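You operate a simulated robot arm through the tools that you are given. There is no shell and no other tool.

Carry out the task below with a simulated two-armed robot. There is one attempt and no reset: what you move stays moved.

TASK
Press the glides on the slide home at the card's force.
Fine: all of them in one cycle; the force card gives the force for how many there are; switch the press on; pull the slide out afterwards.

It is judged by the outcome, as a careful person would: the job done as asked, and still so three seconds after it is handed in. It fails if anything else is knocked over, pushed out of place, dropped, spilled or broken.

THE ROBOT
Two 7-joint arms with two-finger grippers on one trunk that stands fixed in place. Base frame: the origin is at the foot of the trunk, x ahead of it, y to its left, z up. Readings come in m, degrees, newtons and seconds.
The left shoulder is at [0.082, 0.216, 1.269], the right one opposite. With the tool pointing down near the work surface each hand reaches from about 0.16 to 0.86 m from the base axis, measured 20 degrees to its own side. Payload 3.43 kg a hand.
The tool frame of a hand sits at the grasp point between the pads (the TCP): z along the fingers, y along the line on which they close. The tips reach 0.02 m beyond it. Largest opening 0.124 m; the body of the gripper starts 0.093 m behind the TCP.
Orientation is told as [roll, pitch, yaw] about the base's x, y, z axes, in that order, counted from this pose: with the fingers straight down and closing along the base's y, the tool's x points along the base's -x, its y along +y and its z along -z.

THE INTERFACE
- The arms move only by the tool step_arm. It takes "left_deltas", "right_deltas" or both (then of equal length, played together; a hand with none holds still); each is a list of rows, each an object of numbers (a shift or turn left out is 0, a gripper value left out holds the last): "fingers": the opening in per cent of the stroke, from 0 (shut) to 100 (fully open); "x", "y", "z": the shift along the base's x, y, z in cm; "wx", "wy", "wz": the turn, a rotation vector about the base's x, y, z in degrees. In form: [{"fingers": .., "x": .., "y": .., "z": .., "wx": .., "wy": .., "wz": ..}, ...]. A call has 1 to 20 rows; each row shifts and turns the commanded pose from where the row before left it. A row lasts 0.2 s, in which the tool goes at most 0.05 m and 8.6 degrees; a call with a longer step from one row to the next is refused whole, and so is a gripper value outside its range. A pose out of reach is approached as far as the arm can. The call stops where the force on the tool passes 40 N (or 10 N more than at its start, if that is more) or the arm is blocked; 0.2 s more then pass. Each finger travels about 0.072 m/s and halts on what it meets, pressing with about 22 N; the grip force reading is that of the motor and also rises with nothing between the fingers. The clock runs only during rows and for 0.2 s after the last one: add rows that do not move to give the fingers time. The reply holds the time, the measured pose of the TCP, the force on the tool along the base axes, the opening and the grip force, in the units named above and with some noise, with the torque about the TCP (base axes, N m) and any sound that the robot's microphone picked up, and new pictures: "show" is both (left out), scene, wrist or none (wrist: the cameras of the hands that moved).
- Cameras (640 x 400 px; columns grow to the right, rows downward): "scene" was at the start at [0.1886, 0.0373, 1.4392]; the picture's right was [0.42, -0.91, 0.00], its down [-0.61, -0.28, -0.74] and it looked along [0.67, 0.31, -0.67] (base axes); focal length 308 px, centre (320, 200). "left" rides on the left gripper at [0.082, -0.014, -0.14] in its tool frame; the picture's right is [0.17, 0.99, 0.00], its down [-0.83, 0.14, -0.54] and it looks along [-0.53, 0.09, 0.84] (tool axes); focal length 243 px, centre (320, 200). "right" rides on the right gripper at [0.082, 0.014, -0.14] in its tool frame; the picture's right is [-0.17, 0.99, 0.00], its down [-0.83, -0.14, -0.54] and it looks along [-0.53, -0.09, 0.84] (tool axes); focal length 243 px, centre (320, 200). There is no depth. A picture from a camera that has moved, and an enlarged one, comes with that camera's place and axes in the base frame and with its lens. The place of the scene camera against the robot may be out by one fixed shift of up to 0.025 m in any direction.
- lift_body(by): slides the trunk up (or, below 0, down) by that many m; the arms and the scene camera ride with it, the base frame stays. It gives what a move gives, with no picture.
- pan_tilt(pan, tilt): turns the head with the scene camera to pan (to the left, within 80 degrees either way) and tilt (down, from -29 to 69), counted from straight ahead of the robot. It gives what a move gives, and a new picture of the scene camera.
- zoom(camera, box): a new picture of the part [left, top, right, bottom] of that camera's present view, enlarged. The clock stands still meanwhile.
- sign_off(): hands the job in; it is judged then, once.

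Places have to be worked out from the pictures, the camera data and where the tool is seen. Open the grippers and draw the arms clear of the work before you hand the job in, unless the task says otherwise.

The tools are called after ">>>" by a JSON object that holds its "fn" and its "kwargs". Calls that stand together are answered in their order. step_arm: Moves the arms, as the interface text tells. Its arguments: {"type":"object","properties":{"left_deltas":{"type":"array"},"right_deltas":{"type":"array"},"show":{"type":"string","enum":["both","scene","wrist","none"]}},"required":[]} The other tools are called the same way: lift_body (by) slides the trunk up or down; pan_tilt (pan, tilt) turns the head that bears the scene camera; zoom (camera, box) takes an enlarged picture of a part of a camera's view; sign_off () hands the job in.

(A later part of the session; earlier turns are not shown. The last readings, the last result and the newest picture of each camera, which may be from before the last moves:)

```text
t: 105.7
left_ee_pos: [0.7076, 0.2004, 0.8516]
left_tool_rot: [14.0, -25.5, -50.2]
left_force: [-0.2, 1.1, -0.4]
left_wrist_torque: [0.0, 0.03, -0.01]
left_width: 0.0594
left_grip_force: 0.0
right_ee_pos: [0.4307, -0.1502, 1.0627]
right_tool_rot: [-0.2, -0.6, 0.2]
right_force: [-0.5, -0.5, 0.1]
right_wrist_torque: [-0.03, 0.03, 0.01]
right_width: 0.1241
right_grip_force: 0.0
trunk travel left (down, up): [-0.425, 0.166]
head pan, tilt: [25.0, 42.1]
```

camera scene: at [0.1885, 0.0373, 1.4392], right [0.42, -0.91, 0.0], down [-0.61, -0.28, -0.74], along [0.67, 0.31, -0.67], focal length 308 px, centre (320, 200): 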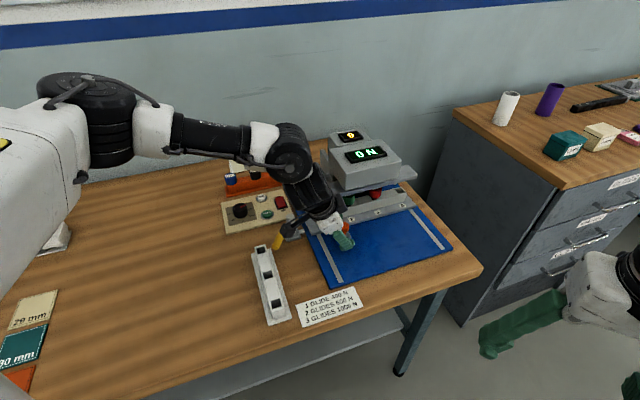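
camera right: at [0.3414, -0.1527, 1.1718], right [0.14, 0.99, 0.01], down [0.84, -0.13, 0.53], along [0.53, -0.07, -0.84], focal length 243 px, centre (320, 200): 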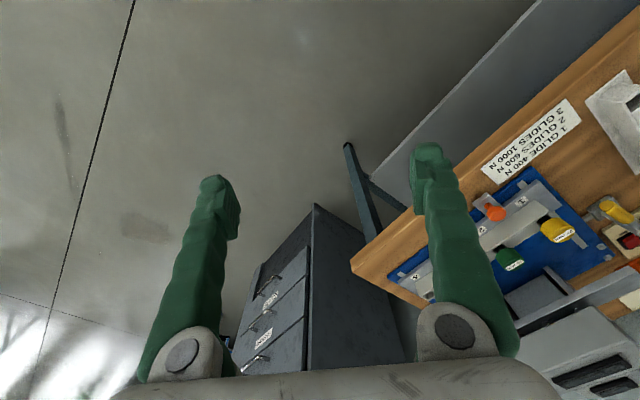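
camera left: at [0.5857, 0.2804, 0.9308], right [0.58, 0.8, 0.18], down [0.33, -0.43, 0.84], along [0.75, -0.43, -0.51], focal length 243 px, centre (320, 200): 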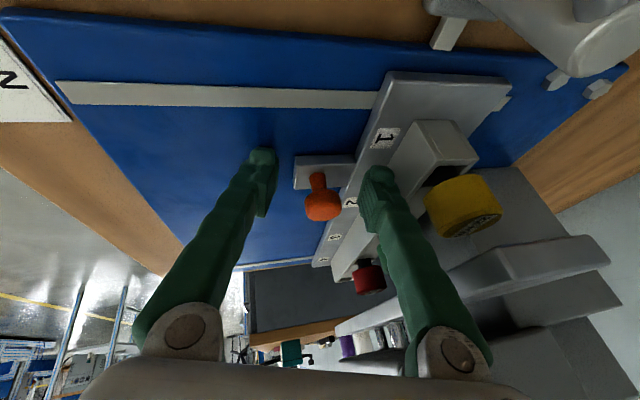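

The rear finger should be just behind the knob now but 1 cm high; I'll lower it and continue feeling outward.

>>> {"fn": "step_arm", "kwargs": {"left_deltas": [{"x": 0.2, "y": 0.2, "z": -0.5}, {"z": -0.5}, {"x": -0.2, "y": -0.2}, {"x": -0.2, "y": -0.2}, {"x": -0.2, "y": -0.2}], "show": "both"}}

>>> {"fn": "zoom", "kwargs": {"camera": "left", "box": [220, 60, 460, 260]}}

```text
t: 106.9
left_ee_pos: [0.7018, 0.1984, 0.8466]
left_tool_rot: [14.0, -25.5, -50.3]
left_force: [0.4, -0.2, -0.5]
left_wrist_torque: [0.01, -0.03, -0.05]
left_width: 0.0596
left_grip_force: 0.1
left hand out of reach, approached as far as the arm can: row 1, 3
right_ee_pos: [0.4309, -0.1508, 1.0621]
right_tool_rot: [-0.1, -0.7, 0.3]
right_force: [0.3, -0.3, 0.2]
right_wrist_torque: [0.0, 0.0, 0.0]
right_width: 0.1239
right_grip_force: 0.0
trunk travel left (down, up): [-0.425, 0.166]
head pan, tilt: [25.0, 42.1]
camera scene: at [0.1886, 0.0373, 1.4392], right [0.42, -0.91, 0.0], down [-0.61, -0.28, -0.74], along [0.67, 0.31, -0.67], focal length 308 px, centre (320, 200)
camera left: at [0.5833, 0.2696, 0.9316], right [0.58, 0.8, 0.14], down [0.33, -0.39, 0.86], along [0.75, -0.45, -0.49], focal length 243 px, centre (320, 200)
```

scene: 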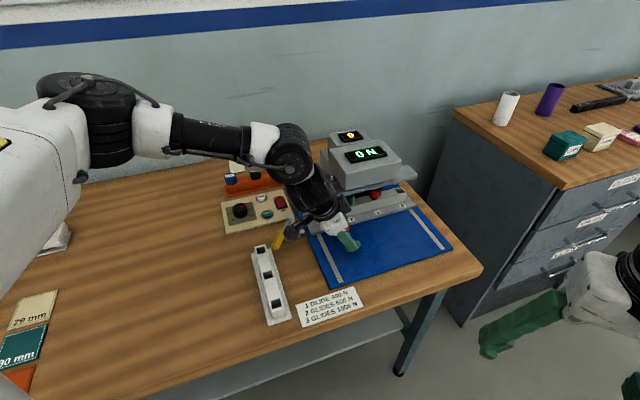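
left: 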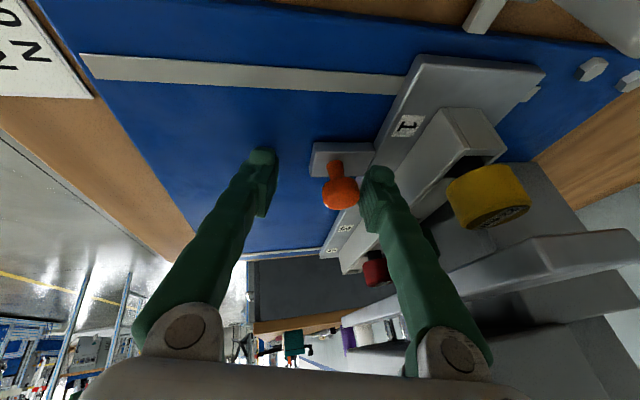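

```text
2.00 times, centred on (340, 160) of left
camera zoom: at [0.5833, 0.2696, 0.9316], right [0.58, 0.8, 0.14], down [0.33, -0.39, 0.86], along [0.75, -0.45, -0.49], focal length 485 px, centre (280, 280)
```

zoom: 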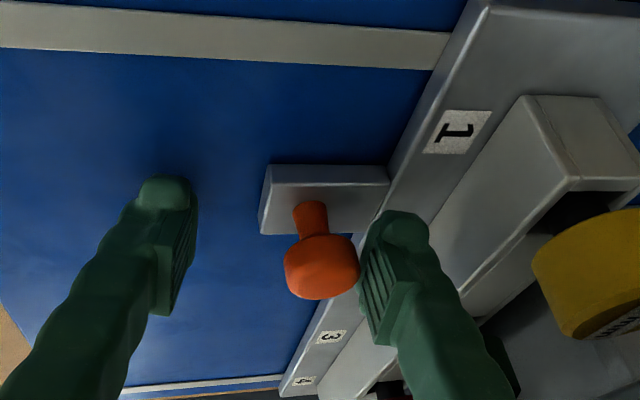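

The rear finger is now right against the knob's inner side. I'll pull outward 1 cm in 2 mm steps and watch the force.

>>> {"fn": "step_arm", "kwargs": {"left_deltas": [{"x": -0.2, "y": -0.2}, {"x": -0.2, "y": -0.2}, {"x": -0.2, "y": -0.2}], "show": "wrist"}}

>>> {"fn": "zoom", "kwargs": {"camera": "left", "box": [220, 60, 460, 260]}}

>>> {"fn": "zoom", "kwargs": {"camera": "scene", "box": [280, 160, 430, 260]}}

```text
t: 107.7
left_ee_pos: [0.6977, 0.1954, 0.8471]
left_tool_rot: [13.9, -25.5, -50.3]
left_force: [2.1, 1.5, -0.7]
left_wrist_torque: [-0.02, 0.01, 0.01]
left_width: 0.0611
left_grip_force: 1.2
left hand out of reach, approached as far as the arm can: row 1
right_ee_pos: [0.4304, -0.1501, 1.0631]
right_tool_rot: [-0.1, -0.6, 0.3]
right_force: [-0.2, -0.3, 0.7]
right_wrist_torque: [-0.02, -0.02, 0.02]
right_width: 0.1241
right_grip_force: 0.1
trunk travel left (down, up): [-0.425, 0.166]
head pan, tilt: [25.0, 42.1]
camera left: at [0.5794, 0.2669, 0.9319], right [0.58, 0.81, 0.14], down [0.33, -0.39, 0.86], along [0.75, -0.45, -0.49], focal length 243 px, centre (320, 200)
```

left: 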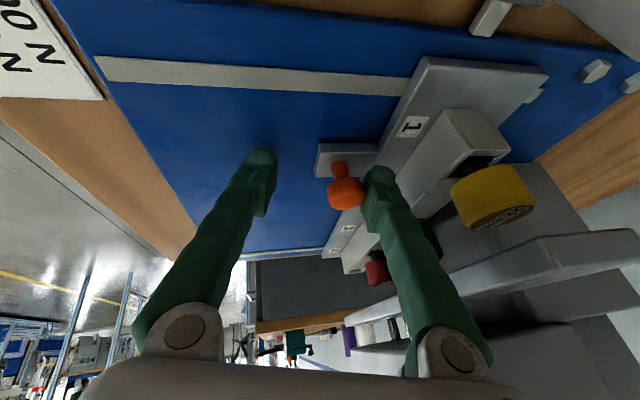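

```text
2.00 times, centred on (340, 160) of left
camera zoom: at [0.5794, 0.2669, 0.9319], right [0.58, 0.81, 0.14], down [0.33, -0.39, 0.86], along [0.75, -0.45, -0.49], focal length 485 px, centre (280, 280)
```

zoom: 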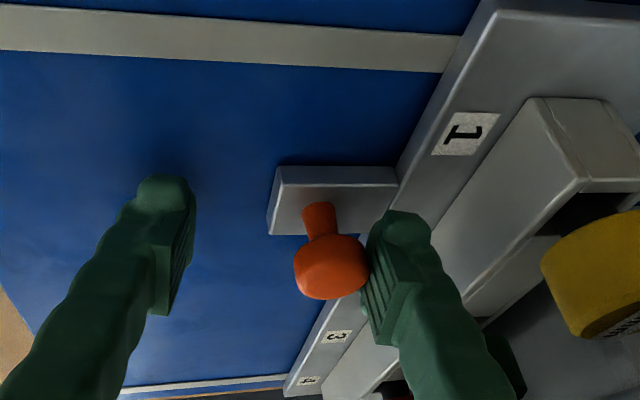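

```text
4.00 times, centred on (355, 210) of scene
camera zoom: at [0.1891, 0.0375, 1.4391], right [0.42, -0.91, 0.0], down [-0.61, -0.28, -0.74], along [0.67, 0.31, -0.67], focal length 1232 px, centre (180, 160)
```

zoom: 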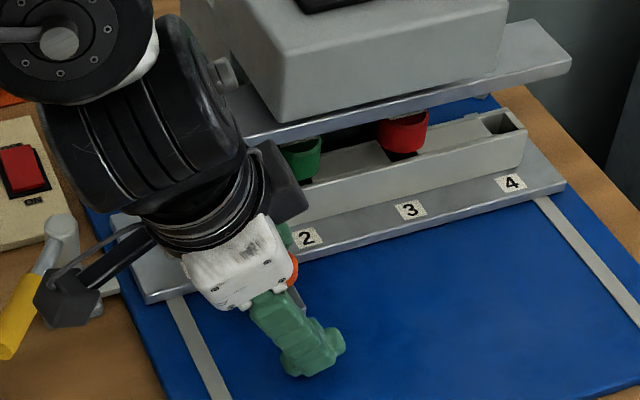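

There's ~2.5 N resistance and the finger is yielding slightly, while the labels have not moved. I'll pull 4 mm more to see whether the slide is held.

>>> {"fn": "step_arm", "kwargs": {"left_deltas": [{"x": -0.2, "y": -0.2}, {"x": -0.2, "y": -0.2}, {}], "show": "wrist"}}

>>> {"fn": "zoom", "kwargs": {"camera": "scene", "box": [280, 160, 430, 260]}}

```text
t: 108.5
left_ee_pos: [0.6954, 0.1947, 0.8476]
left_tool_rot: [13.9, -25.3, -50.2]
left_force: [3.2, 1.3, -0.2]
left_wrist_torque: [0.01, 0.01, -0.03]
left_width: 0.0615
left_grip_force: 2.3
left hand out of reach, approached as far as the arm can: row 1
right_ee_pos: [0.4292, -0.1496, 1.0629]
right_tool_rot: [-0.2, -0.7, 0.2]
right_force: [0.5, 0.5, -0.7]
right_wrist_torque: [0.01, -0.02, -0.07]
right_width: 0.1241
right_grip_force: 0.1
trunk travel left (down, up): [-0.425, 0.166]
head pan, tilt: [25.0, 42.1]
camera left: at [0.5768, 0.2652, 0.9324], right [0.58, 0.81, 0.14], down [0.33, -0.39, 0.86], along [0.75, -0.45, -0.49], focal length 243 px, centre (320, 200)
```

left: 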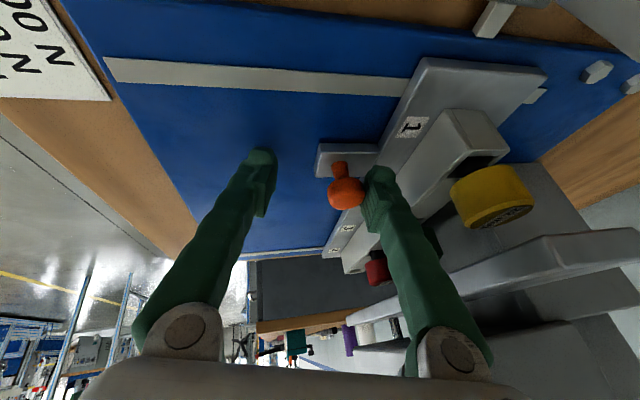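

```text
4.00 times, centred on (355, 210) of scene
camera zoom: at [0.189, 0.0376, 1.4391], right [0.42, -0.91, 0.0], down [-0.61, -0.28, -0.74], along [0.67, 0.31, -0.67], focal length 1232 px, centre (180, 160)
```

zoom: 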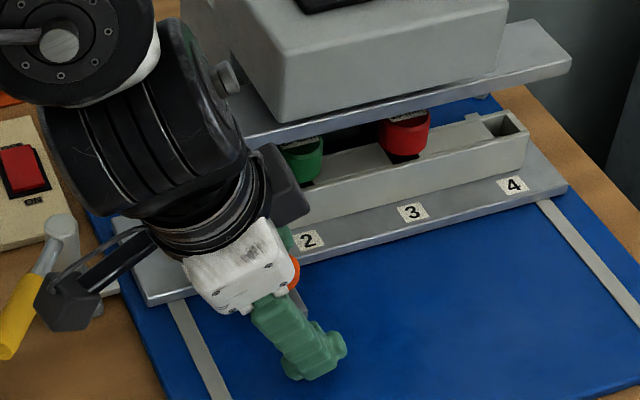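

The slide crept ~2 mm outward at ~3 N, so it may not be locked. I'll pull another 5 mm to be sure.

>>> {"fn": "step_arm", "kwargs": {"left_deltas": [{"x": -0.25, "y": -0.25}, {"x": -0.25, "y": -0.25}, {}], "show": "wrist"}}

>>> {"fn": "zoom", "kwargs": {"camera": "scene", "box": [280, 160, 430, 260]}}

```text
t: 109.3
left_ee_pos: [0.6912, 0.1903, 0.8474]
left_tool_rot: [13.8, -25.5, -50.3]
left_force: [0.6, 0.6, 0.3]
left_wrist_torque: [-0.01, -0.03, -0.02]
left_width: 0.0602
left_grip_force: 0.2
left hand out of reach, approached as far as the arm can: row 2
right_ee_pos: [0.4314, -0.1504, 1.0624]
right_tool_rot: [-0.2, -0.6, 0.2]
right_force: [0.9, 0.0, -0.6]
right_wrist_torque: [-0.01, 0.0, 0.01]
right_width: 0.1238
right_grip_force: 0.0
trunk travel left (down, up): [-0.425, 0.166]
head pan, tilt: [25.0, 42.1]
camera left: at [0.5735, 0.263, 0.9321], right [0.58, 0.8, 0.14], down [0.33, -0.39, 0.86], along [0.75, -0.45, -0.49], focal length 243 px, centre (320, 200)
```

left: 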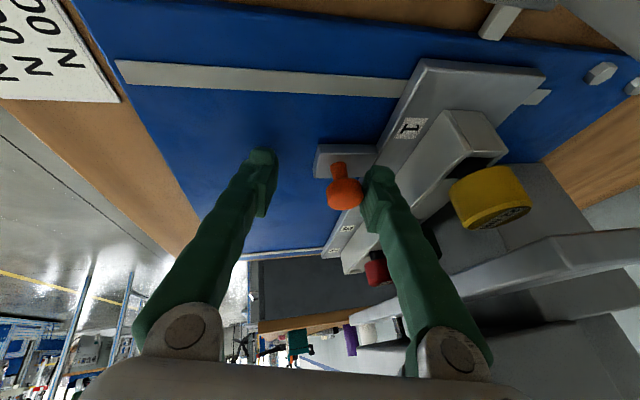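

```text
4.00 times, centred on (355, 210) of scene
camera zoom: at [0.1887, 0.0374, 1.4391], right [0.42, -0.91, 0.0], down [-0.61, -0.28, -0.74], along [0.67, 0.31, -0.67], focal length 1232 px, centre (180, 160)
```

zoom: 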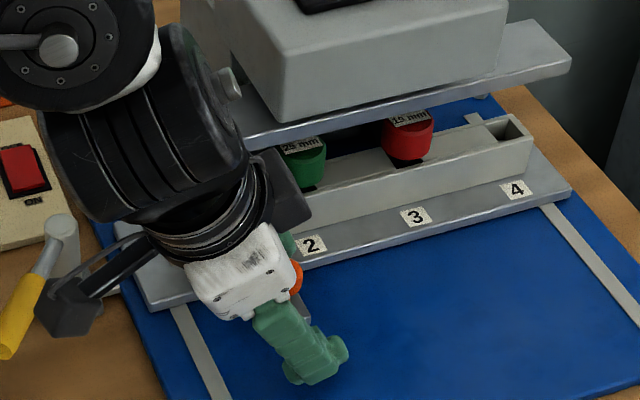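

At this lever position the slide slides freely, so the lever isn't locking it. I'll narrow the fingers around the knob so I can both push and pull with it, then push the slide back home.

>>> {"fn": "step_arm", "kwargs": {"left_deltas": [{"fingers": 42, "x": 0.3, "y": 0.3}, {"fingers": 35, "x": 0.3, "y": 0.3}, {"fingers": 29, "x": 0.25, "y": 0.25}, {}, {}], "show": "wrist"}}

>>> {"fn": "zoom", "kwargs": {"camera": "left", "box": [220, 60, 460, 260]}}

```text
t: 110.5
left_ee_pos: [0.7018, 0.2016, 0.8475]
left_tool_rot: [14.0, -25.3, -50.3]
left_force: [0.5, 0.1, -1.8]
left_wrist_torque: [-0.02, 0.02, -0.02]
left_width: 0.0359
left_grip_force: 0.0
right_ee_pos: [0.4302, -0.1514, 1.063]
right_tool_rot: [-0.2, -0.6, 0.2]
right_force: [0.6, -0.2, 0.3]
right_wrist_torque: [0.0, 0.01, 0.0]
right_width: 0.124
right_grip_force: 0.2
trunk travel left (down, up): [-0.425, 0.166]
head pan, tilt: [25.0, 42.1]
camera left: at [0.5826, 0.2714, 0.9323], right [0.58, 0.8, 0.14], down [0.33, -0.39, 0.86], along [0.75, -0.45, -0.49], focal length 243 px, centre (320, 200)
```

left: 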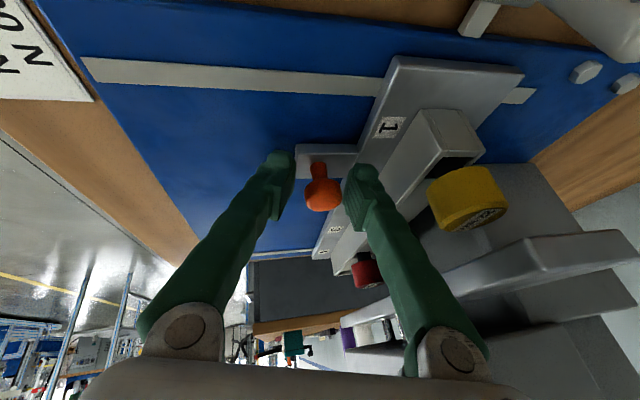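

```text
2.00 times, centred on (340, 160) of left
camera zoom: at [0.5826, 0.2714, 0.9323], right [0.58, 0.8, 0.14], down [0.33, -0.39, 0.86], along [0.75, -0.45, -0.49], focal length 485 px, centre (280, 280)
```

zoom: 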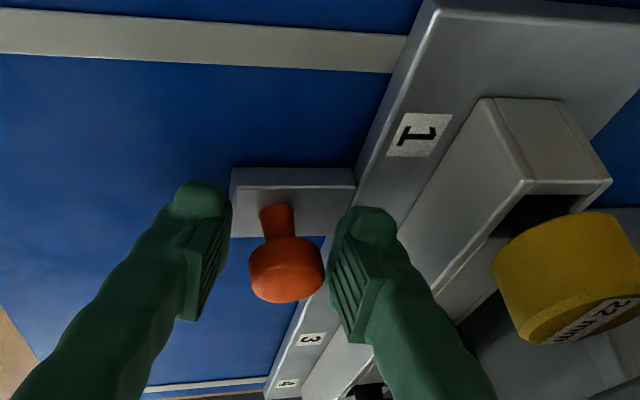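

The knob sits between the fingers with a small gap at the front. I'll push inward in 3–4 mm steps until the slide meets its stop again.

>>> {"fn": "step_arm", "kwargs": {"left_deltas": [{"x": 0.28, "y": 0.28}, {"x": 0.28, "y": 0.28}, {"x": 0.28, "y": 0.28}, {"x": 0.25, "y": 0.25}, {"x": 0.2, "y": 0.2}], "show": "wrist"}}

>>> {"fn": "zoom", "kwargs": {"camera": "scene", "box": [280, 160, 430, 260]}}

```text
t: 111.7
left_ee_pos: [0.7132, 0.212, 0.85]
left_tool_rot: [14.0, -25.4, -50.4]
left_force: [-4.8, -2.8, 4.9]
left_wrist_torque: [-0.2, 0.22, 0.04]
left_width: 0.0379
left_grip_force: 2.3
right_ee_pos: [0.4289, -0.1502, 1.0628]
right_tool_rot: [-0.2, -0.5, 0.2]
right_force: [-0.7, -0.2, -0.8]
right_wrist_torque: [-0.03, -0.02, 0.01]
right_width: 0.1239
right_grip_force: 0.2
trunk travel left (down, up): [-0.425, 0.166]
head pan, tilt: [25.0, 42.1]
camera left: at [0.5949, 0.2831, 0.9337], right [0.58, 0.8, 0.14], down [0.33, -0.39, 0.86], along [0.75, -0.45, -0.49], focal length 243 px, centre (320, 200)
```

left: 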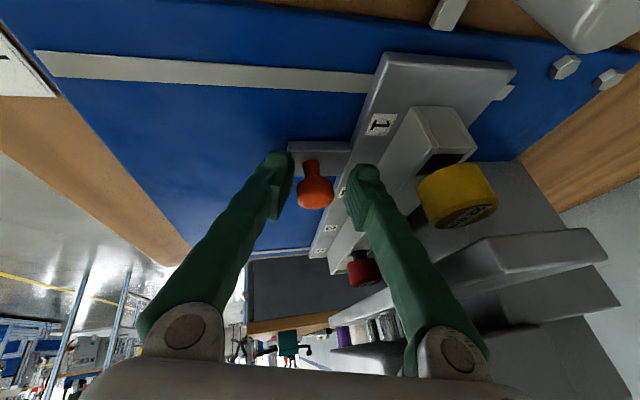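

```text
4.00 times, centred on (355, 210) of scene
camera zoom: at [0.1875, 0.0367, 1.4394], right [0.42, -0.91, 0.0], down [-0.61, -0.28, -0.74], along [0.67, 0.31, -0.67], focal length 1232 px, centre (180, 160)
```

zoom: 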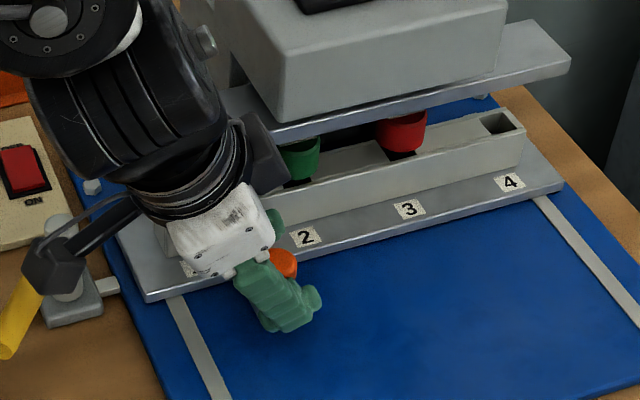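

The labels are back at the home position. I'll press 3 mm more to confirm it is against the stop.

>>> {"fn": "step_arm", "kwargs": {"left_deltas": [{"x": 0.2, "y": 0.2}, {"x": 0.15, "y": 0.15}, {}], "show": "none"}}

>>> {"fn": "zoom", "kwargs": {"camera": "scene", "box": [280, 160, 430, 260]}}

```text
t: 112.5
left_ee_pos: [0.7168, 0.2148, 0.8501]
left_tool_rot: [14.0, -25.3, -50.4]
left_force: [-4.2, -5.7, 11.7]
left_wrist_torque: [-0.24, 0.3, -0.01]
left_width: 0.0377
left_grip_force: 1.2
right_ee_pos: [0.4291, -0.1518, 1.0633]
right_tool_rot: [0.0, -0.7, 0.2]
right_force: [-0.6, -0.8, -0.3]
right_wrist_torque: [0.0, -0.01, 0.02]
right_width: 0.1239
right_grip_force: 0.1
trunk travel left (down, up): [-0.425, 0.166]
head pan, tilt: [25.0, 42.1]
```

```text
4.00 times, centred on (355, 210) of scene
camera zoom: at [0.1869, 0.0363, 1.4395], right [0.42, -0.91, 0.0], down [-0.61, -0.28, -0.74], along [0.67, 0.31, -0.67], focal length 1232 px, centre (180, 160)
```

zoom: 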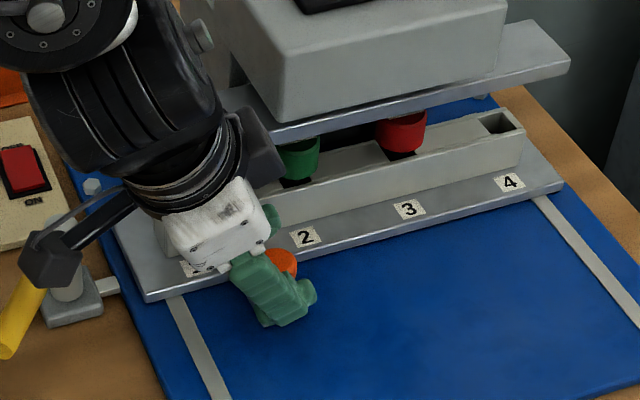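

The slide hasn't moved further, so it's home. I'll slide the hand out to the left off the knob, then lift away.

>>> {"fn": "step_arm", "kwargs": {"left_deltas": [{"x": -0.4, "y": -0.4, "z": 0.2}, {"x": -0.9, "y": 0.9}, {"x": -0.9, "y": 0.9}, {"x": -0.9, "y": 0.9}, {"x": -1.0, "y": 0.9}, {"x": -1.2, "y": 0.2, "z": 1}, {"z": 3}, {"z": 3}, {"z": 3}, {}], "show": "both"}}

>>> {"fn": "zoom", "kwargs": {"camera": "scene", "box": [270, 140, 430, 260]}}

```text
t: 114.7
left_ee_pos: [0.6631, 0.2507, 0.9496]
left_tool_rot: [14.1, -25.2, -50.3]
left_force: [0.6, 1.1, -0.6]
left_wrist_torque: [0.01, 0.01, -0.02]
left_width: 0.036
left_grip_force: 0.0
right_ee_pos: [0.4304, -0.1505, 1.0638]
right_tool_rot: [-0.3, -0.5, 0.2]
right_force: [0.1, 0.2, 0.0]
right_wrist_torque: [0.0, 0.02, 0.02]
right_width: 0.1239
right_grip_force: 0.2
trunk travel left (down, up): [-0.425, 0.166]
head pan, tilt: [25.0, 42.1]
camera scene: at [0.1891, 0.0376, 1.439], right [0.42, -0.91, 0.0], down [-0.61, -0.28, -0.74], along [0.67, 0.31, -0.67], focal length 308 px, centre (320, 200)
camera left: at [0.5456, 0.3223, 1.0346], right [0.58, 0.81, 0.14], down [0.33, -0.39, 0.86], along [0.75, -0.45, -0.49], focal length 243 px, centre (320, 200)
```

scene: 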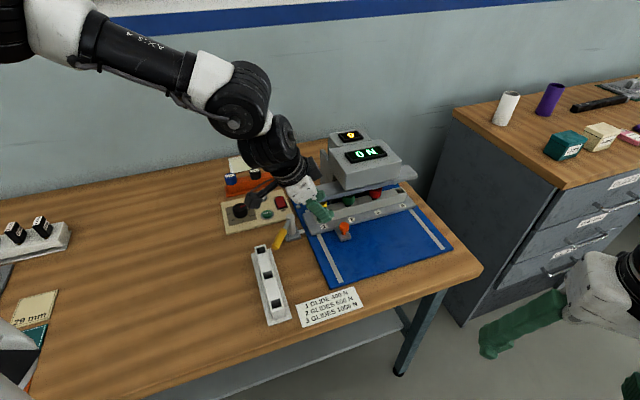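
left: 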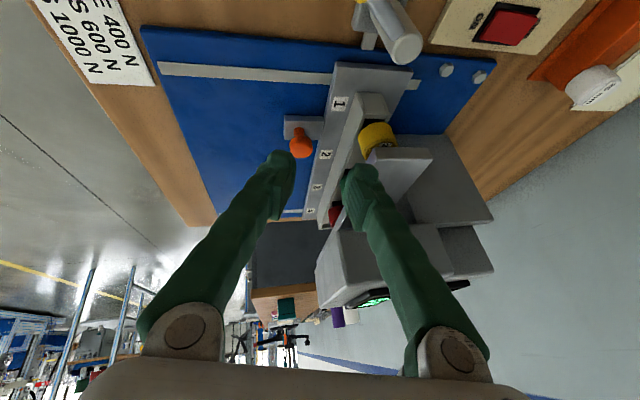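

```text
3.33 times, centred on (350, 200) of scene
camera zoom: at [0.1891, 0.0376, 1.439], right [0.42, -0.91, 0.0], down [-0.61, -0.28, -0.74], along [0.67, 0.31, -0.67], focal length 1027 px, centre (220, 200)
```

zoom: 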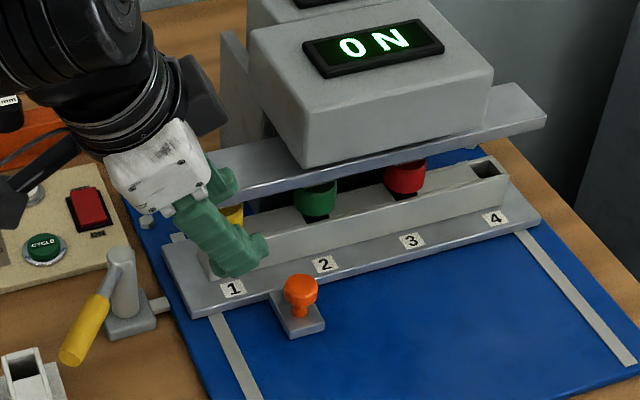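

The slide is home again (label positions match). Now I'll straighten the left hand on the outer side of the lever, to try swinging it inward past its starting angle.

>>> {"fn": "step_arm", "kwargs": {"left_deltas": [{"fingers": 0, "z": 3, "x": -1, "y": 1}, {"z": 2, "wz": 7.2, "x": -1, "y": 2}, {"wz": 7.2, "x": -1, "y": 2}, {"wz": 7.2, "x": -1, "y": 2}, {"wz": 7.2, "x": -0.7, "y": 2}, {"wz": 7.2, "x": -0.5, "y": 2}, {"wz": 7.2, "y": 2}, {"wz": 7.1}, {"wy": 6.3}, {"wy": 6.3}, {"wy": 6.3}, {"wy": 6.3}, {"wx": -7}, {"wx": -7.1}, {}], "show": "both"}}

>>> {"fn": "zoom", "kwargs": {"camera": "scene", "box": [230, 180, 350, 280]}}

```text
t: 117.9
left_ee_pos: [0.6105, 0.3827, 0.9991]
left_tool_rot: [-0.2, -0.1, 0.1]
left_force: [0.1, -0.6, -0.2]
left_wrist_torque: [0.01, -0.03, 0.0]
left_width: 0.0001
left_grip_force: 22.0
left hand out of reach, approached as far as the arm can: row 12
right_ee_pos: [0.4308, -0.1494, 1.0626]
right_tool_rot: [-0.2, -0.5, 0.2]
right_force: [1.0, -1.0, 0.0]
right_wrist_torque: [0.01, 0.01, 0.01]
right_width: 0.1242
right_grip_force: 0.1
trunk travel left (down, up): [-0.425, 0.166]
head pan, tilt: [25.0, 42.1]
camera scene: at [0.1892, 0.0367, 1.4391], right [0.42, -0.91, 0.0], down [-0.61, -0.28, -0.74], along [0.67, 0.31, -0.67], focal length 308 px, centre (320, 200)
camera left: at [0.5296, 0.3692, 1.1392], right [-0.17, 0.99, 0.0], down [0.83, 0.14, 0.54], along [0.53, 0.09, -0.84], focal length 243 px, centre (320, 200)
```

scene: 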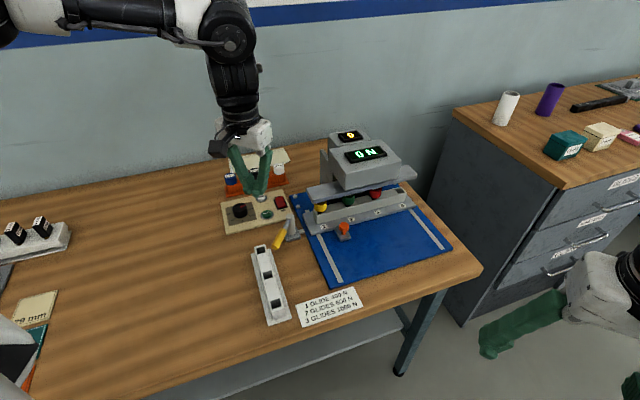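
left: 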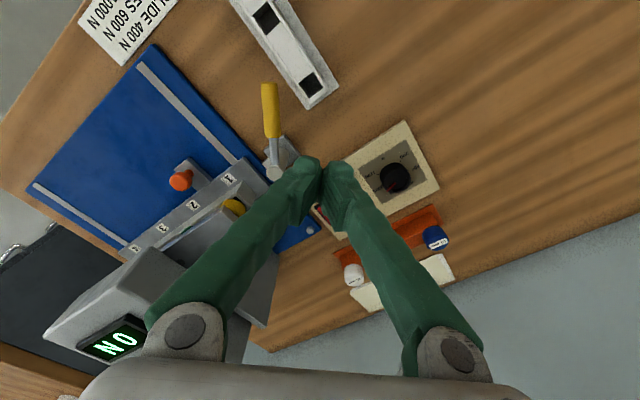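

```text
4.00 times, centred on (290, 230) of scene
camera zoom: at [0.1892, 0.0367, 1.4391], right [0.42, -0.91, 0.0], down [-0.61, -0.28, -0.74], along [0.67, 0.31, -0.67], focal length 1232 px, centre (440, 80)
```

zoom: 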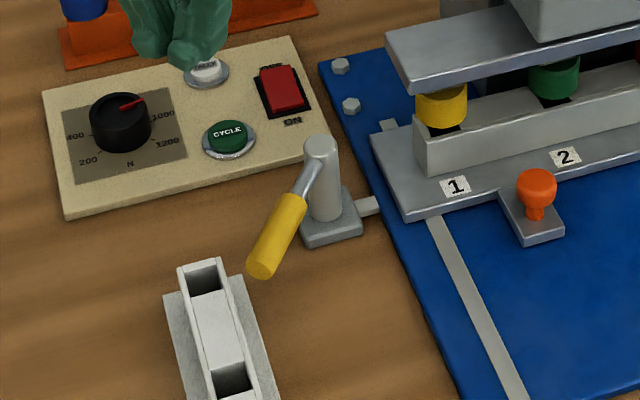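

A clear view. I'll zoom on the lever foot and the tab.

>>> {"fn": "zoom", "kwargs": {"camera": "scene", "box": [276, 205, 316, 240]}}

>>> {"fn": "zoom", "kwargs": {"camera": "left", "box": [220, 70, 320, 200]}}

```text
11.43 times, centred on (296, 222) of scene
camera zoom: at [0.1892, 0.0367, 1.4391], right [0.42, -0.91, 0.0], down [-0.61, -0.28, -0.74], along [0.67, 0.31, -0.67], focal length 3521 px, centre (594, -57)
```

zoom: 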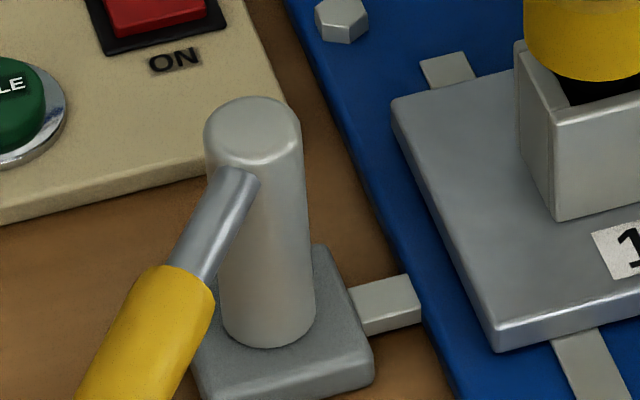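

```text
3.08 times, centred on (270, 135) of left
camera zoom: at [0.5296, 0.3692, 1.1392], right [-0.17, 0.99, 0.0], down [0.83, 0.14, 0.54], along [0.53, 0.09, -0.84], focal length 746 px, centre (474, 400)
```

zoom: 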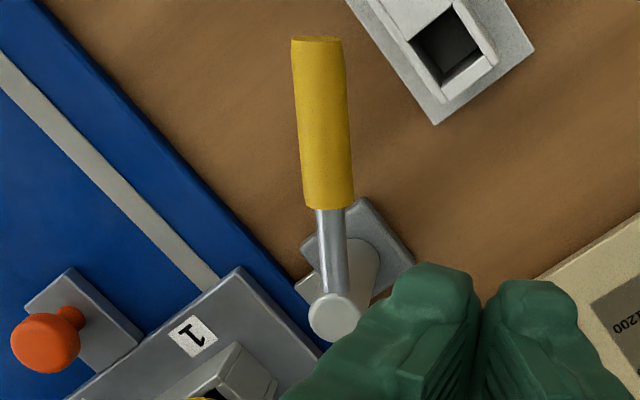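

The tab just bridges the foot to the plate, so it's likely only a bracket. I'll lower the fingertips to the lever's outer side and swing it back toward its starting angle, feeling for where it stops.

>>> {"fn": "step_arm", "kwargs": {"left_deltas": [{"x": -0.2, "y": -1.1, "z": -3}, {"z": -4}, {"z": -4}, {"z": -1.2}, {"y": -0.9}, {"y": -0.9}, {"x": -0.1, "y": -0.9}, {"x": 0.1, "y": -0.9}, {"x": 0.2, "y": -0.8}], "show": "wrist"}}

>>> {"fn": "zoom", "kwargs": {"camera": "scene", "box": [250, 180, 350, 260]}}

```text
t: 119.9
left_ee_pos: [0.6099, 0.3281, 0.8769]
left_tool_rot: [-0.1, -0.1, 0.0]
left_force: [0.6, 0.2, -0.8]
left_wrist_torque: [0.01, 0.01, 0.01]
left_width: 0.0002
left_grip_force: 21.7
right_ee_pos: [0.4302, -0.1503, 1.063]
right_tool_rot: [-0.2, -0.6, 0.2]
right_force: [0.0, -0.2, 0.2]
right_wrist_torque: [-0.01, 0.0, 0.03]
right_width: 0.1238
right_grip_force: 0.1
trunk travel left (down, up): [-0.425, 0.166]
head pan, tilt: [25.0, 42.1]
camera left: at [0.5293, 0.3141, 1.0171], right [-0.17, 0.99, 0.0], down [0.83, 0.14, 0.54], along [0.53, 0.09, -0.84], focal length 243 px, centre (320, 200)
```

left: 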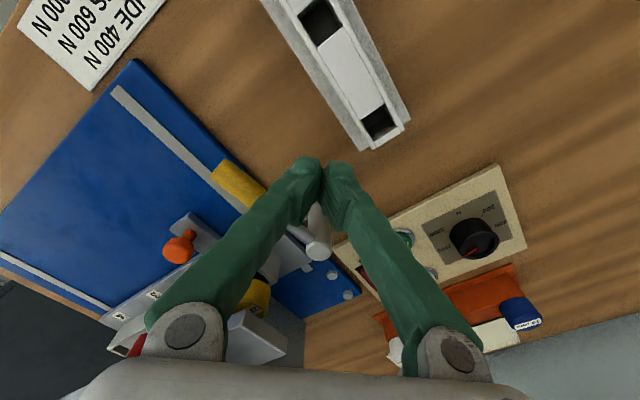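

```text
5.00 times, centred on (300, 220) of scene
camera zoom: at [0.1888, 0.0376, 1.4391], right [0.42, -0.91, 0.0], down [-0.61, -0.28, -0.74], along [0.67, 0.31, -0.67], focal length 1540 px, centre (420, 100)
```

zoom: 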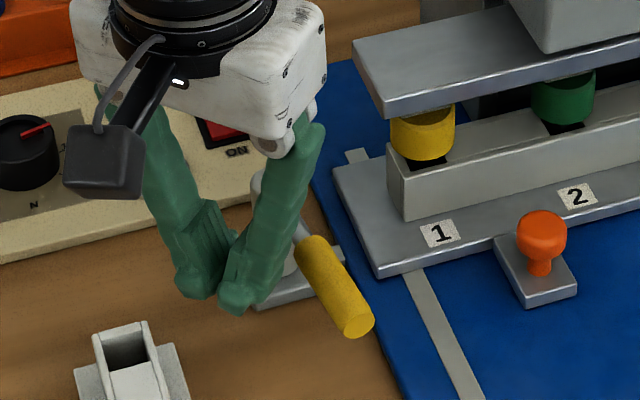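

The lever flipped back by itself to its starting angle, so it's a two-position lever. I'll check whether it goes any further inward by nudging it gently from here.

>>> {"fn": "step_arm", "kwargs": {"left_deltas": [{"x": 0.15, "y": -0.8}, {"x": 0.15, "y": -0.8}, {"x": 0.15, "y": -0.7}, {"x": 0.3, "y": -0.4}, {"x": 0.3, "y": -0.4}], "show": "wrist"}}

>>> {"fn": "zoom", "kwargs": {"camera": "scene", "box": [250, 180, 350, 260]}}

```text
t: 121.0
left_ee_pos: [0.6105, 0.3095, 0.8757]
left_tool_rot: [1.1, 0.7, 0.6]
left_force: [-11.6, 14.5, 7.5]
left_wrist_torque: [-0.07, 0.08, 0.06]
left_width: 0.0
left_grip_force: 22.6
right_ee_pos: [0.4296, -0.1516, 1.0625]
right_tool_rot: [-0.1, -0.7, 0.2]
right_force: [-0.6, -0.2, -0.1]
right_wrist_torque: [0.04, 0.05, 0.01]
right_width: 0.1239
right_grip_force: 0.0
trunk travel left (down, up): [-0.425, 0.166]
head pan, tilt: [25.0, 42.1]
stopped in row 5 (left hand): the force on the tool passed its limit at 45 N (the readings are from after the stop); the commanded pose is now the measured one
camera left: at [0.5338, 0.2934, 1.0165], right [-0.18, 0.98, 0.02], down [0.84, 0.14, 0.53], along [0.52, 0.11, -0.85], focal length 243 px, centre (320, 200)
```

left: 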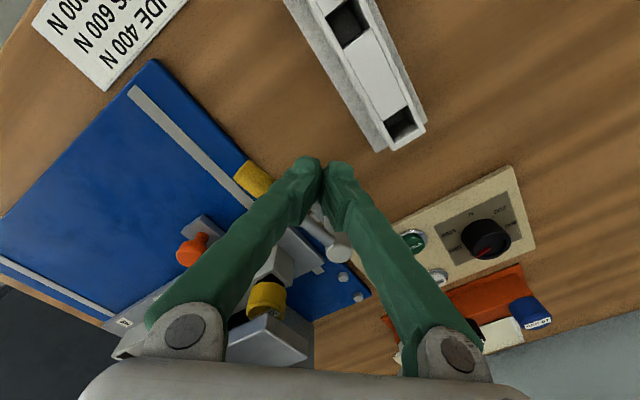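

```text
5.00 times, centred on (300, 220) of scene
camera zoom: at [0.1879, 0.0366, 1.4393], right [0.42, -0.91, 0.0], down [-0.61, -0.28, -0.74], along [0.67, 0.31, -0.67], focal length 1540 px, centre (420, 100)
```

zoom: 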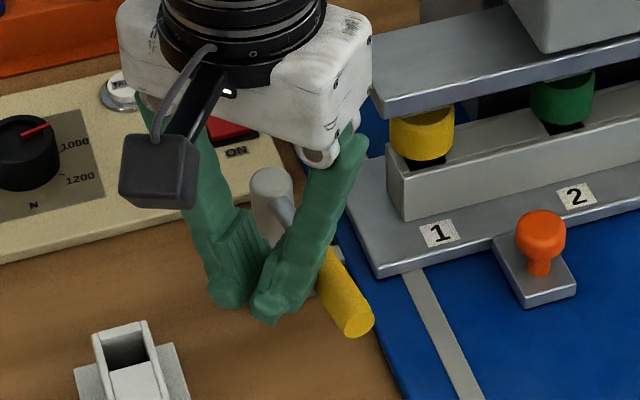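

That is a hard stop: the lever's starting position is its inner limit. It most likely latches the slide at this position (free to push in) and releases it when swung outward, so I'll leave it as found and go to the CYCLE button. Backing off and rising first.

>>> {"fn": "step_arm", "kwargs": {"left_deltas": [{"x": -0.5, "y": 0.8}, {"z": 3}, {"z": 4, "y": 1}, {"x": 1, "y": 3, "z": 1, "wx": 1.9, "wy": -6}, {"x": 1.5, "y": 3, "wx": 1.9, "wy": -6}, {"x": 2.5, "y": 3, "wx": 1.8, "wy": -6}, {"x": 2.5, "y": 1.8}, {"x": 1.6}, {}], "show": "both"}}

>>> {"fn": "zoom", "kwargs": {"camera": "scene", "box": [220, 150, 340, 250]}}

```text
t: 123.0
left_ee_pos: [0.701, 0.4344, 0.9562]
left_tool_rot: [6.4, -17.6, -0.4]
left_force: [-0.3, -0.1, -0.5]
left_wrist_torque: [0.01, 0.01, 0.02]
left_width: 0.0
left_grip_force: 21.9
right_ee_pos: [0.4306, -0.1499, 1.0635]
right_tool_rot: [-0.1, -0.5, 0.2]
right_force: [-0.5, 0.1, -0.2]
right_wrist_torque: [0.01, 0.02, 0.02]
right_width: 0.1238
right_grip_force: 0.0
trunk travel left (down, up): [-0.425, 0.166]
head pan, tilt: [25.0, 42.1]
camera scene: at [0.1883, 0.0378, 1.4392], right [0.42, -0.91, 0.0], down [-0.61, -0.28, -0.74], along [0.67, 0.31, -0.67], focal length 308 px, centre (320, 200)
camera left: at [0.5827, 0.4067, 1.0623], right [-0.18, 0.98, 0.05], down [0.63, 0.07, 0.78], along [0.76, 0.18, -0.63], focal length 243 px, centre (320, 200)
```

scene: 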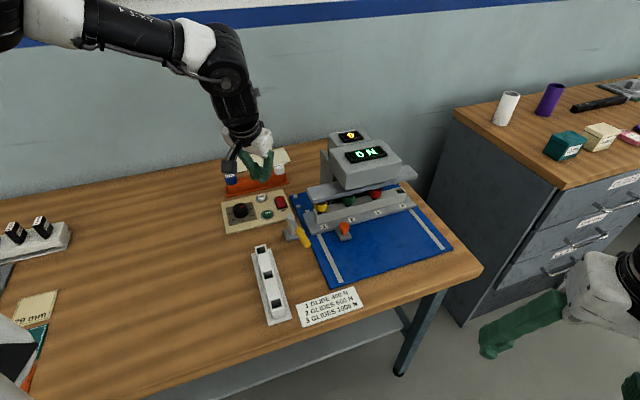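
left: 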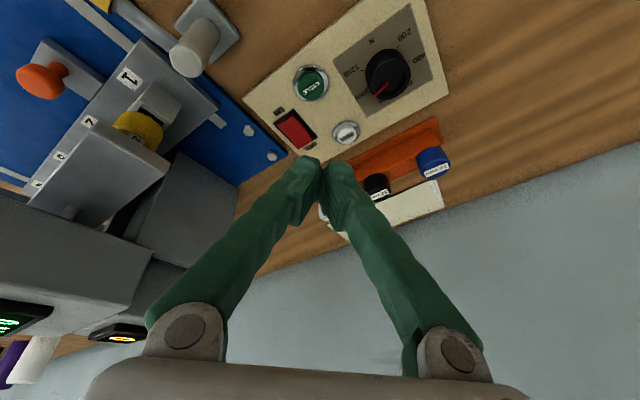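

```text
4.00 times, centred on (280, 200) of scene
camera zoom: at [0.1883, 0.0378, 1.4392], right [0.42, -0.91, 0.0], down [-0.61, -0.28, -0.74], along [0.67, 0.31, -0.67], focal length 1232 px, centre (480, 200)
```

zoom: 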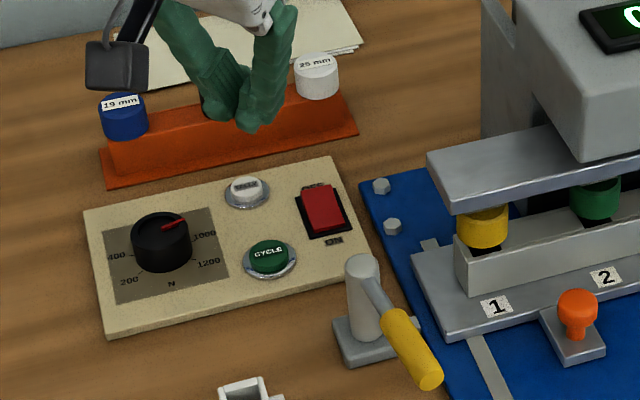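

The hand is above CYCLE with the slide home, dial on 1000 and power on. I'll centre over the button and descend to about 2 cm above it, then check.

>>> {"fn": "step_arm", "kwargs": {"left_deltas": [{"x": -0.4, "y": -0.15, "z": -3}, {"z": -3}, {"z": -2.5}, {}], "show": "wrist"}}

>>> {"fn": "zoom", "kwargs": {"camera": "left", "box": [240, 80, 420, 220]}}

>>> {"fn": "zoom", "kwargs": {"camera": "scene", "box": [240, 180, 300, 230]}}

```text
t: 124.0
left_ee_pos: [0.6965, 0.4305, 0.8699]
left_tool_rot: [6.2, -17.6, -0.5]
left_force: [0.5, -0.7, 0.0]
left_wrist_torque: [0.01, -0.03, 0.02]
left_width: 0.0
left_grip_force: 22.0
right_ee_pos: [0.43, -0.1502, 1.0642]
right_tool_rot: [-0.2, -0.6, 0.2]
right_force: [-1.1, 0.6, 0.2]
right_wrist_torque: [-0.01, -0.03, 0.0]
right_width: 0.1239
right_grip_force: 0.0
trunk travel left (down, up): [-0.425, 0.166]
head pan, tilt: [25.0, 42.1]
camera left: at [0.5778, 0.404, 0.9773], right [-0.18, 0.98, 0.05], down [0.63, 0.07, 0.78], along [0.76, 0.18, -0.63], focal length 243 px, centre (320, 200)
```

left: 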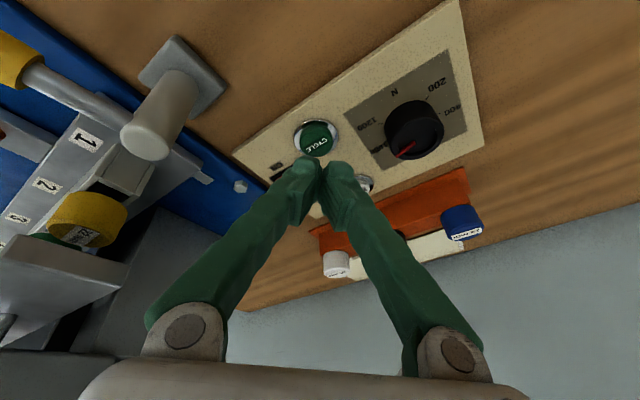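

```text
2.86 times, centred on (330, 150) of left
camera zoom: at [0.5778, 0.404, 0.9773], right [-0.18, 0.98, 0.05], down [0.63, 0.07, 0.78], along [0.76, 0.18, -0.63], focal length 693 px, centre (291, 343)
```

zoom: 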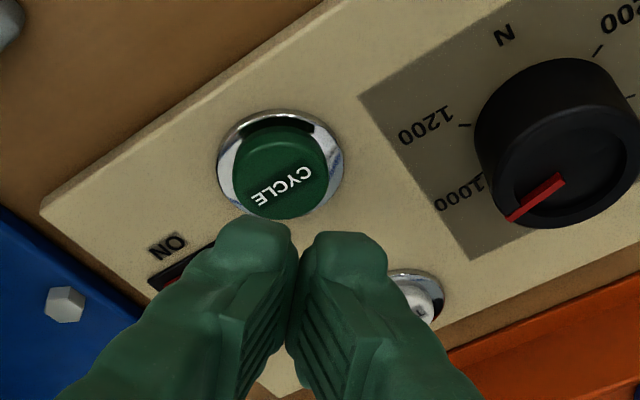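

```text
8.00 times, centred on (270, 205) of scene
camera zoom: at [0.1883, 0.0373, 1.4392], right [0.42, -0.91, 0.0], down [-0.61, -0.28, -0.74], along [0.67, 0.31, -0.67], focal length 2465 px, centre (720, 160)
```

zoom: 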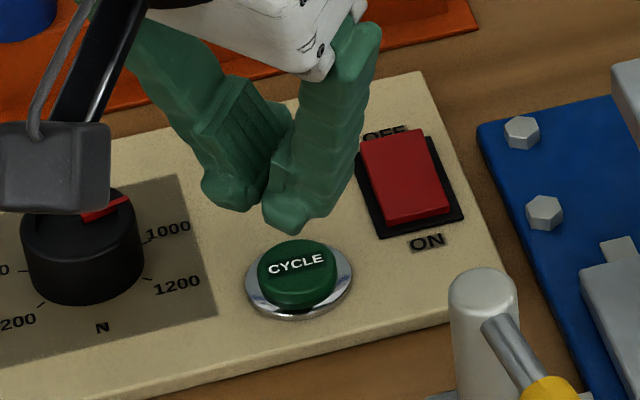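

Tip is centred over the button within a few millimetres. I'll press down in small steps.

>>> {"fn": "step_arm", "kwargs": {"left_deltas": [{"z": -1}, {"z": -0.8}, {"z": -0.5}, {"z": -0.3}, {"z": -0.3}, {"z": -0.3}], "show": "scene"}}

```text
t: 125.4
left_ee_pos: [0.6961, 0.4313, 0.839]
left_tool_rot: [6.4, -17.7, -0.4]
left_force: [-0.3, 0.1, 0.2]
left_wrist_torque: [-0.01, -0.01, -0.01]
left_width: 0.0002
left_grip_force: 21.9
right_ee_pos: [0.4298, -0.1498, 1.0625]
right_tool_rot: [-0.2, -0.6, 0.2]
right_force: [0.1, 0.2, 0.6]
right_wrist_torque: [0.01, 0.02, 0.02]
right_width: 0.1238
right_grip_force: 0.0
trunk travel left (down, up): [-0.425, 0.166]
head pan, tilt: [25.0, 42.1]
camera scene: at [0.1888, 0.0374, 1.4391], right [0.42, -0.91, 0.0], down [-0.61, -0.28, -0.74], along [0.67, 0.31, -0.67], focal length 308 px, centre (320, 200)
```

scene: 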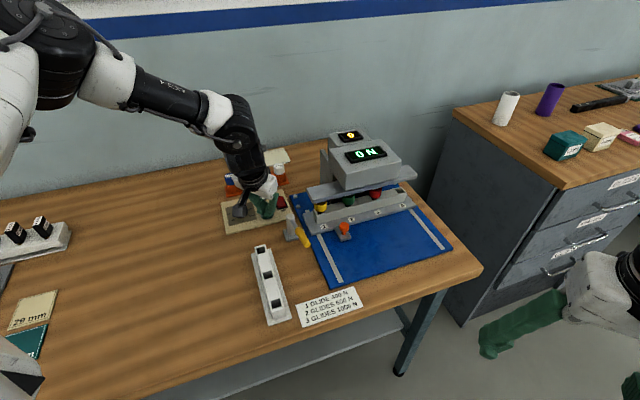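

No contact yet at tip height ≈ 0.82. Continuing in 2–3 mm steps.

>>> {"fn": "step_arm", "kwargs": {"left_deltas": [{"z": -0.3}, {"z": -0.25}, {"z": -0.25}], "show": "scene"}}

>>> {"fn": "zoom", "kwargs": {"camera": "scene", "box": [240, 170, 310, 230]}}

```text
t: 126.2
left_ee_pos: [0.6954, 0.4317, 0.8318]
left_tool_rot: [6.4, -17.7, -0.3]
left_force: [-0.6, 0.1, 5.5]
left_wrist_torque: [-0.04, 0.04, 0.03]
left_width: 0.0
left_grip_force: 21.8
right_ee_pos: [0.43, -0.151, 1.0642]
right_tool_rot: [-0.1, -0.5, 0.2]
right_force: [-0.3, -0.7, 0.1]
right_wrist_torque: [0.02, -0.01, 0.01]
right_width: 0.124
right_grip_force: 0.1
trunk travel left (down, up): [-0.425, 0.166]
head pan, tilt: [25.0, 42.1]
heard: click
camera scene: at [0.188, 0.037, 1.4393], right [0.42, -0.91, 0.0], down [-0.61, -0.28, -0.74], along [0.67, 0.31, -0.67], focal length 308 px, centre (320, 200)
```

scene: 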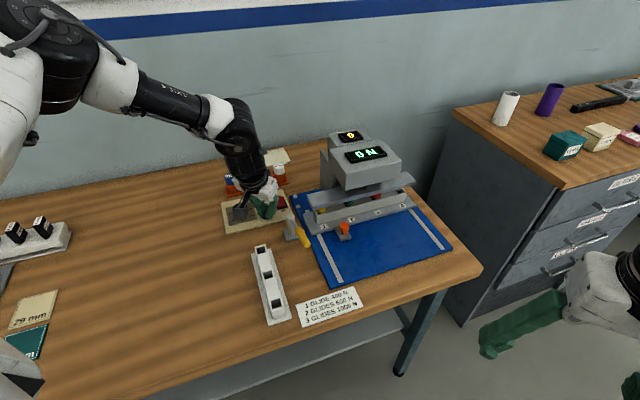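

```text
6.67 times, centred on (275, 200) of scene
camera zoom: at [0.188, 0.037, 1.4393], right [0.42, -0.91, 0.0], down [-0.61, -0.28, -0.74], along [0.67, 0.31, -0.67], focal length 2054 px, centre (620, 200)
```

zoom: 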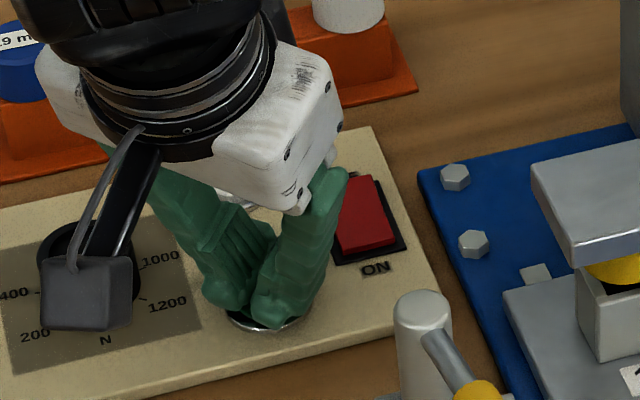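

A click, and the bar is already coming down: the cycle has started. I'll lift the finger straight off the button and watch.

>>> {"fn": "step_arm", "kwargs": {"left_deltas": [{"z": 2}, {"z": 3}, {"z": 3}, {}, {}], "show": "scene"}}

>>> {"fn": "zoom", "kwargs": {"camera": "scene", "box": [290, 120, 430, 240]}}

```text
t: 127.4
left_ee_pos: [0.6967, 0.4315, 0.9114]
left_tool_rot: [6.3, -17.7, -0.4]
left_force: [0.0, -0.3, 0.7]
left_wrist_torque: [0.02, -0.01, 0.03]
left_width: 0.0001
left_grip_force: 22.2
right_ee_pos: [0.4301, -0.1502, 1.0628]
right_tool_rot: [-0.3, -0.6, 0.2]
right_force: [0.2, 0.0, -0.1]
right_wrist_torque: [0.03, 0.04, -0.01]
right_width: 0.1241
right_grip_force: 0.1
trunk travel left (down, up): [-0.425, 0.166]
head pan, tilt: [25.0, 42.1]
camera scene: at [0.1885, 0.0373, 1.4392], right [0.42, -0.91, 0.0], down [-0.61, -0.28, -0.74], along [0.67, 0.31, -0.67], focal length 308 px, centre (320, 200)
```

scene: 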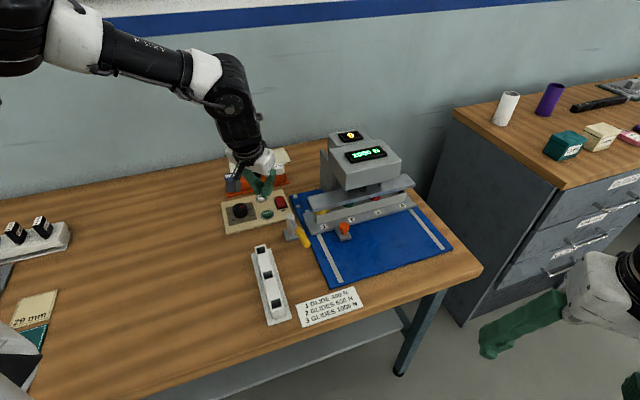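

```text
3.33 times, centred on (360, 180) of scene
camera zoom: at [0.1885, 0.0373, 1.4392], right [0.42, -0.91, 0.0], down [-0.61, -0.28, -0.74], along [0.67, 0.31, -0.67], focal length 1027 px, centre (187, 267)
```

zoom: 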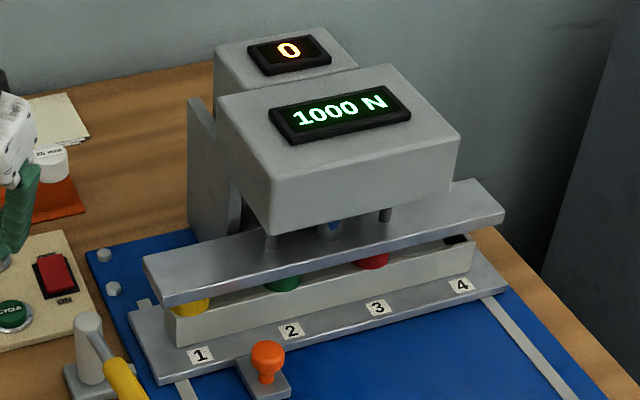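

The display reads 1000 N with the bar down on the glides. I'll wait for the stroke to finish and the bar to rise.

>>> {"fn": "step_arm", "kwargs": {"left_deltas": [{"z": 2}, {}, {}, {}, {}, {}, {}, {}, {}, {}, {}, {}], "show": "scene"}}

>>> {"fn": "zoom", "kwargs": {"camera": "scene", "box": [290, 120, 430, 240]}}

```text
t: 130.0
left_ee_pos: [0.6968, 0.4333, 0.9307]
left_tool_rot: [6.3, -17.7, -0.4]
left_force: [0.2, -1.0, 1.4]
left_wrist_torque: [-0.02, -0.01, 0.01]
left_width: 0.0002
left_grip_force: 22.0
right_ee_pos: [0.4311, -0.1514, 1.0617]
right_tool_rot: [-0.1, -0.6, 0.3]
right_force: [0.1, -0.7, 0.0]
right_wrist_torque: [0.03, 0.02, -0.02]
right_width: 0.124
right_grip_force: 0.1
trunk travel left (down, up): [-0.425, 0.166]
head pan, tilt: [25.0, 42.1]
camera scene: at [0.1886, 0.0373, 1.4392], right [0.42, -0.91, 0.0], down [-0.61, -0.28, -0.74], along [0.67, 0.31, -0.67], focal length 308 px, centre (320, 200)
```

scene: 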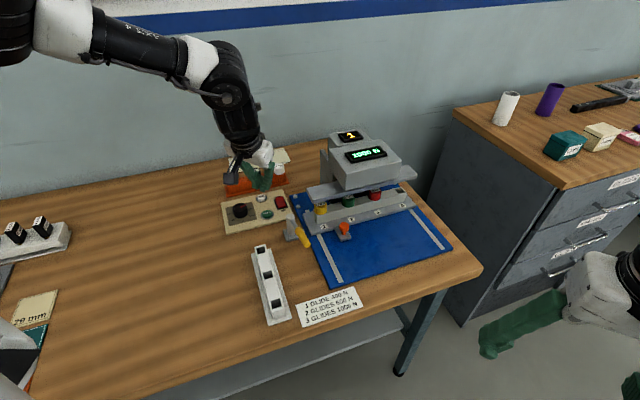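

```text
3.33 times, centred on (360, 180) of scene
camera zoom: at [0.1886, 0.0373, 1.4392], right [0.42, -0.91, 0.0], down [-0.61, -0.28, -0.74], along [0.67, 0.31, -0.67], focal length 1027 px, centre (187, 267)
```

zoom: 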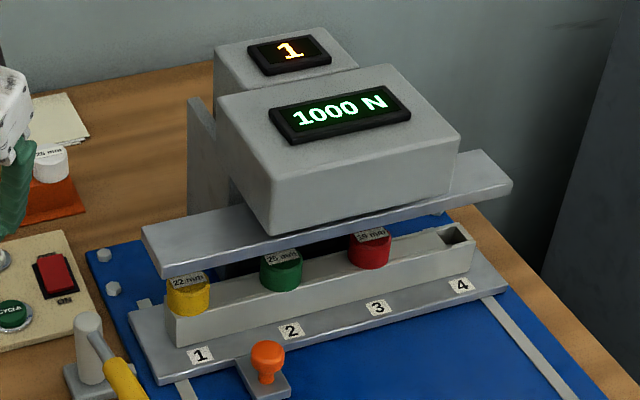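

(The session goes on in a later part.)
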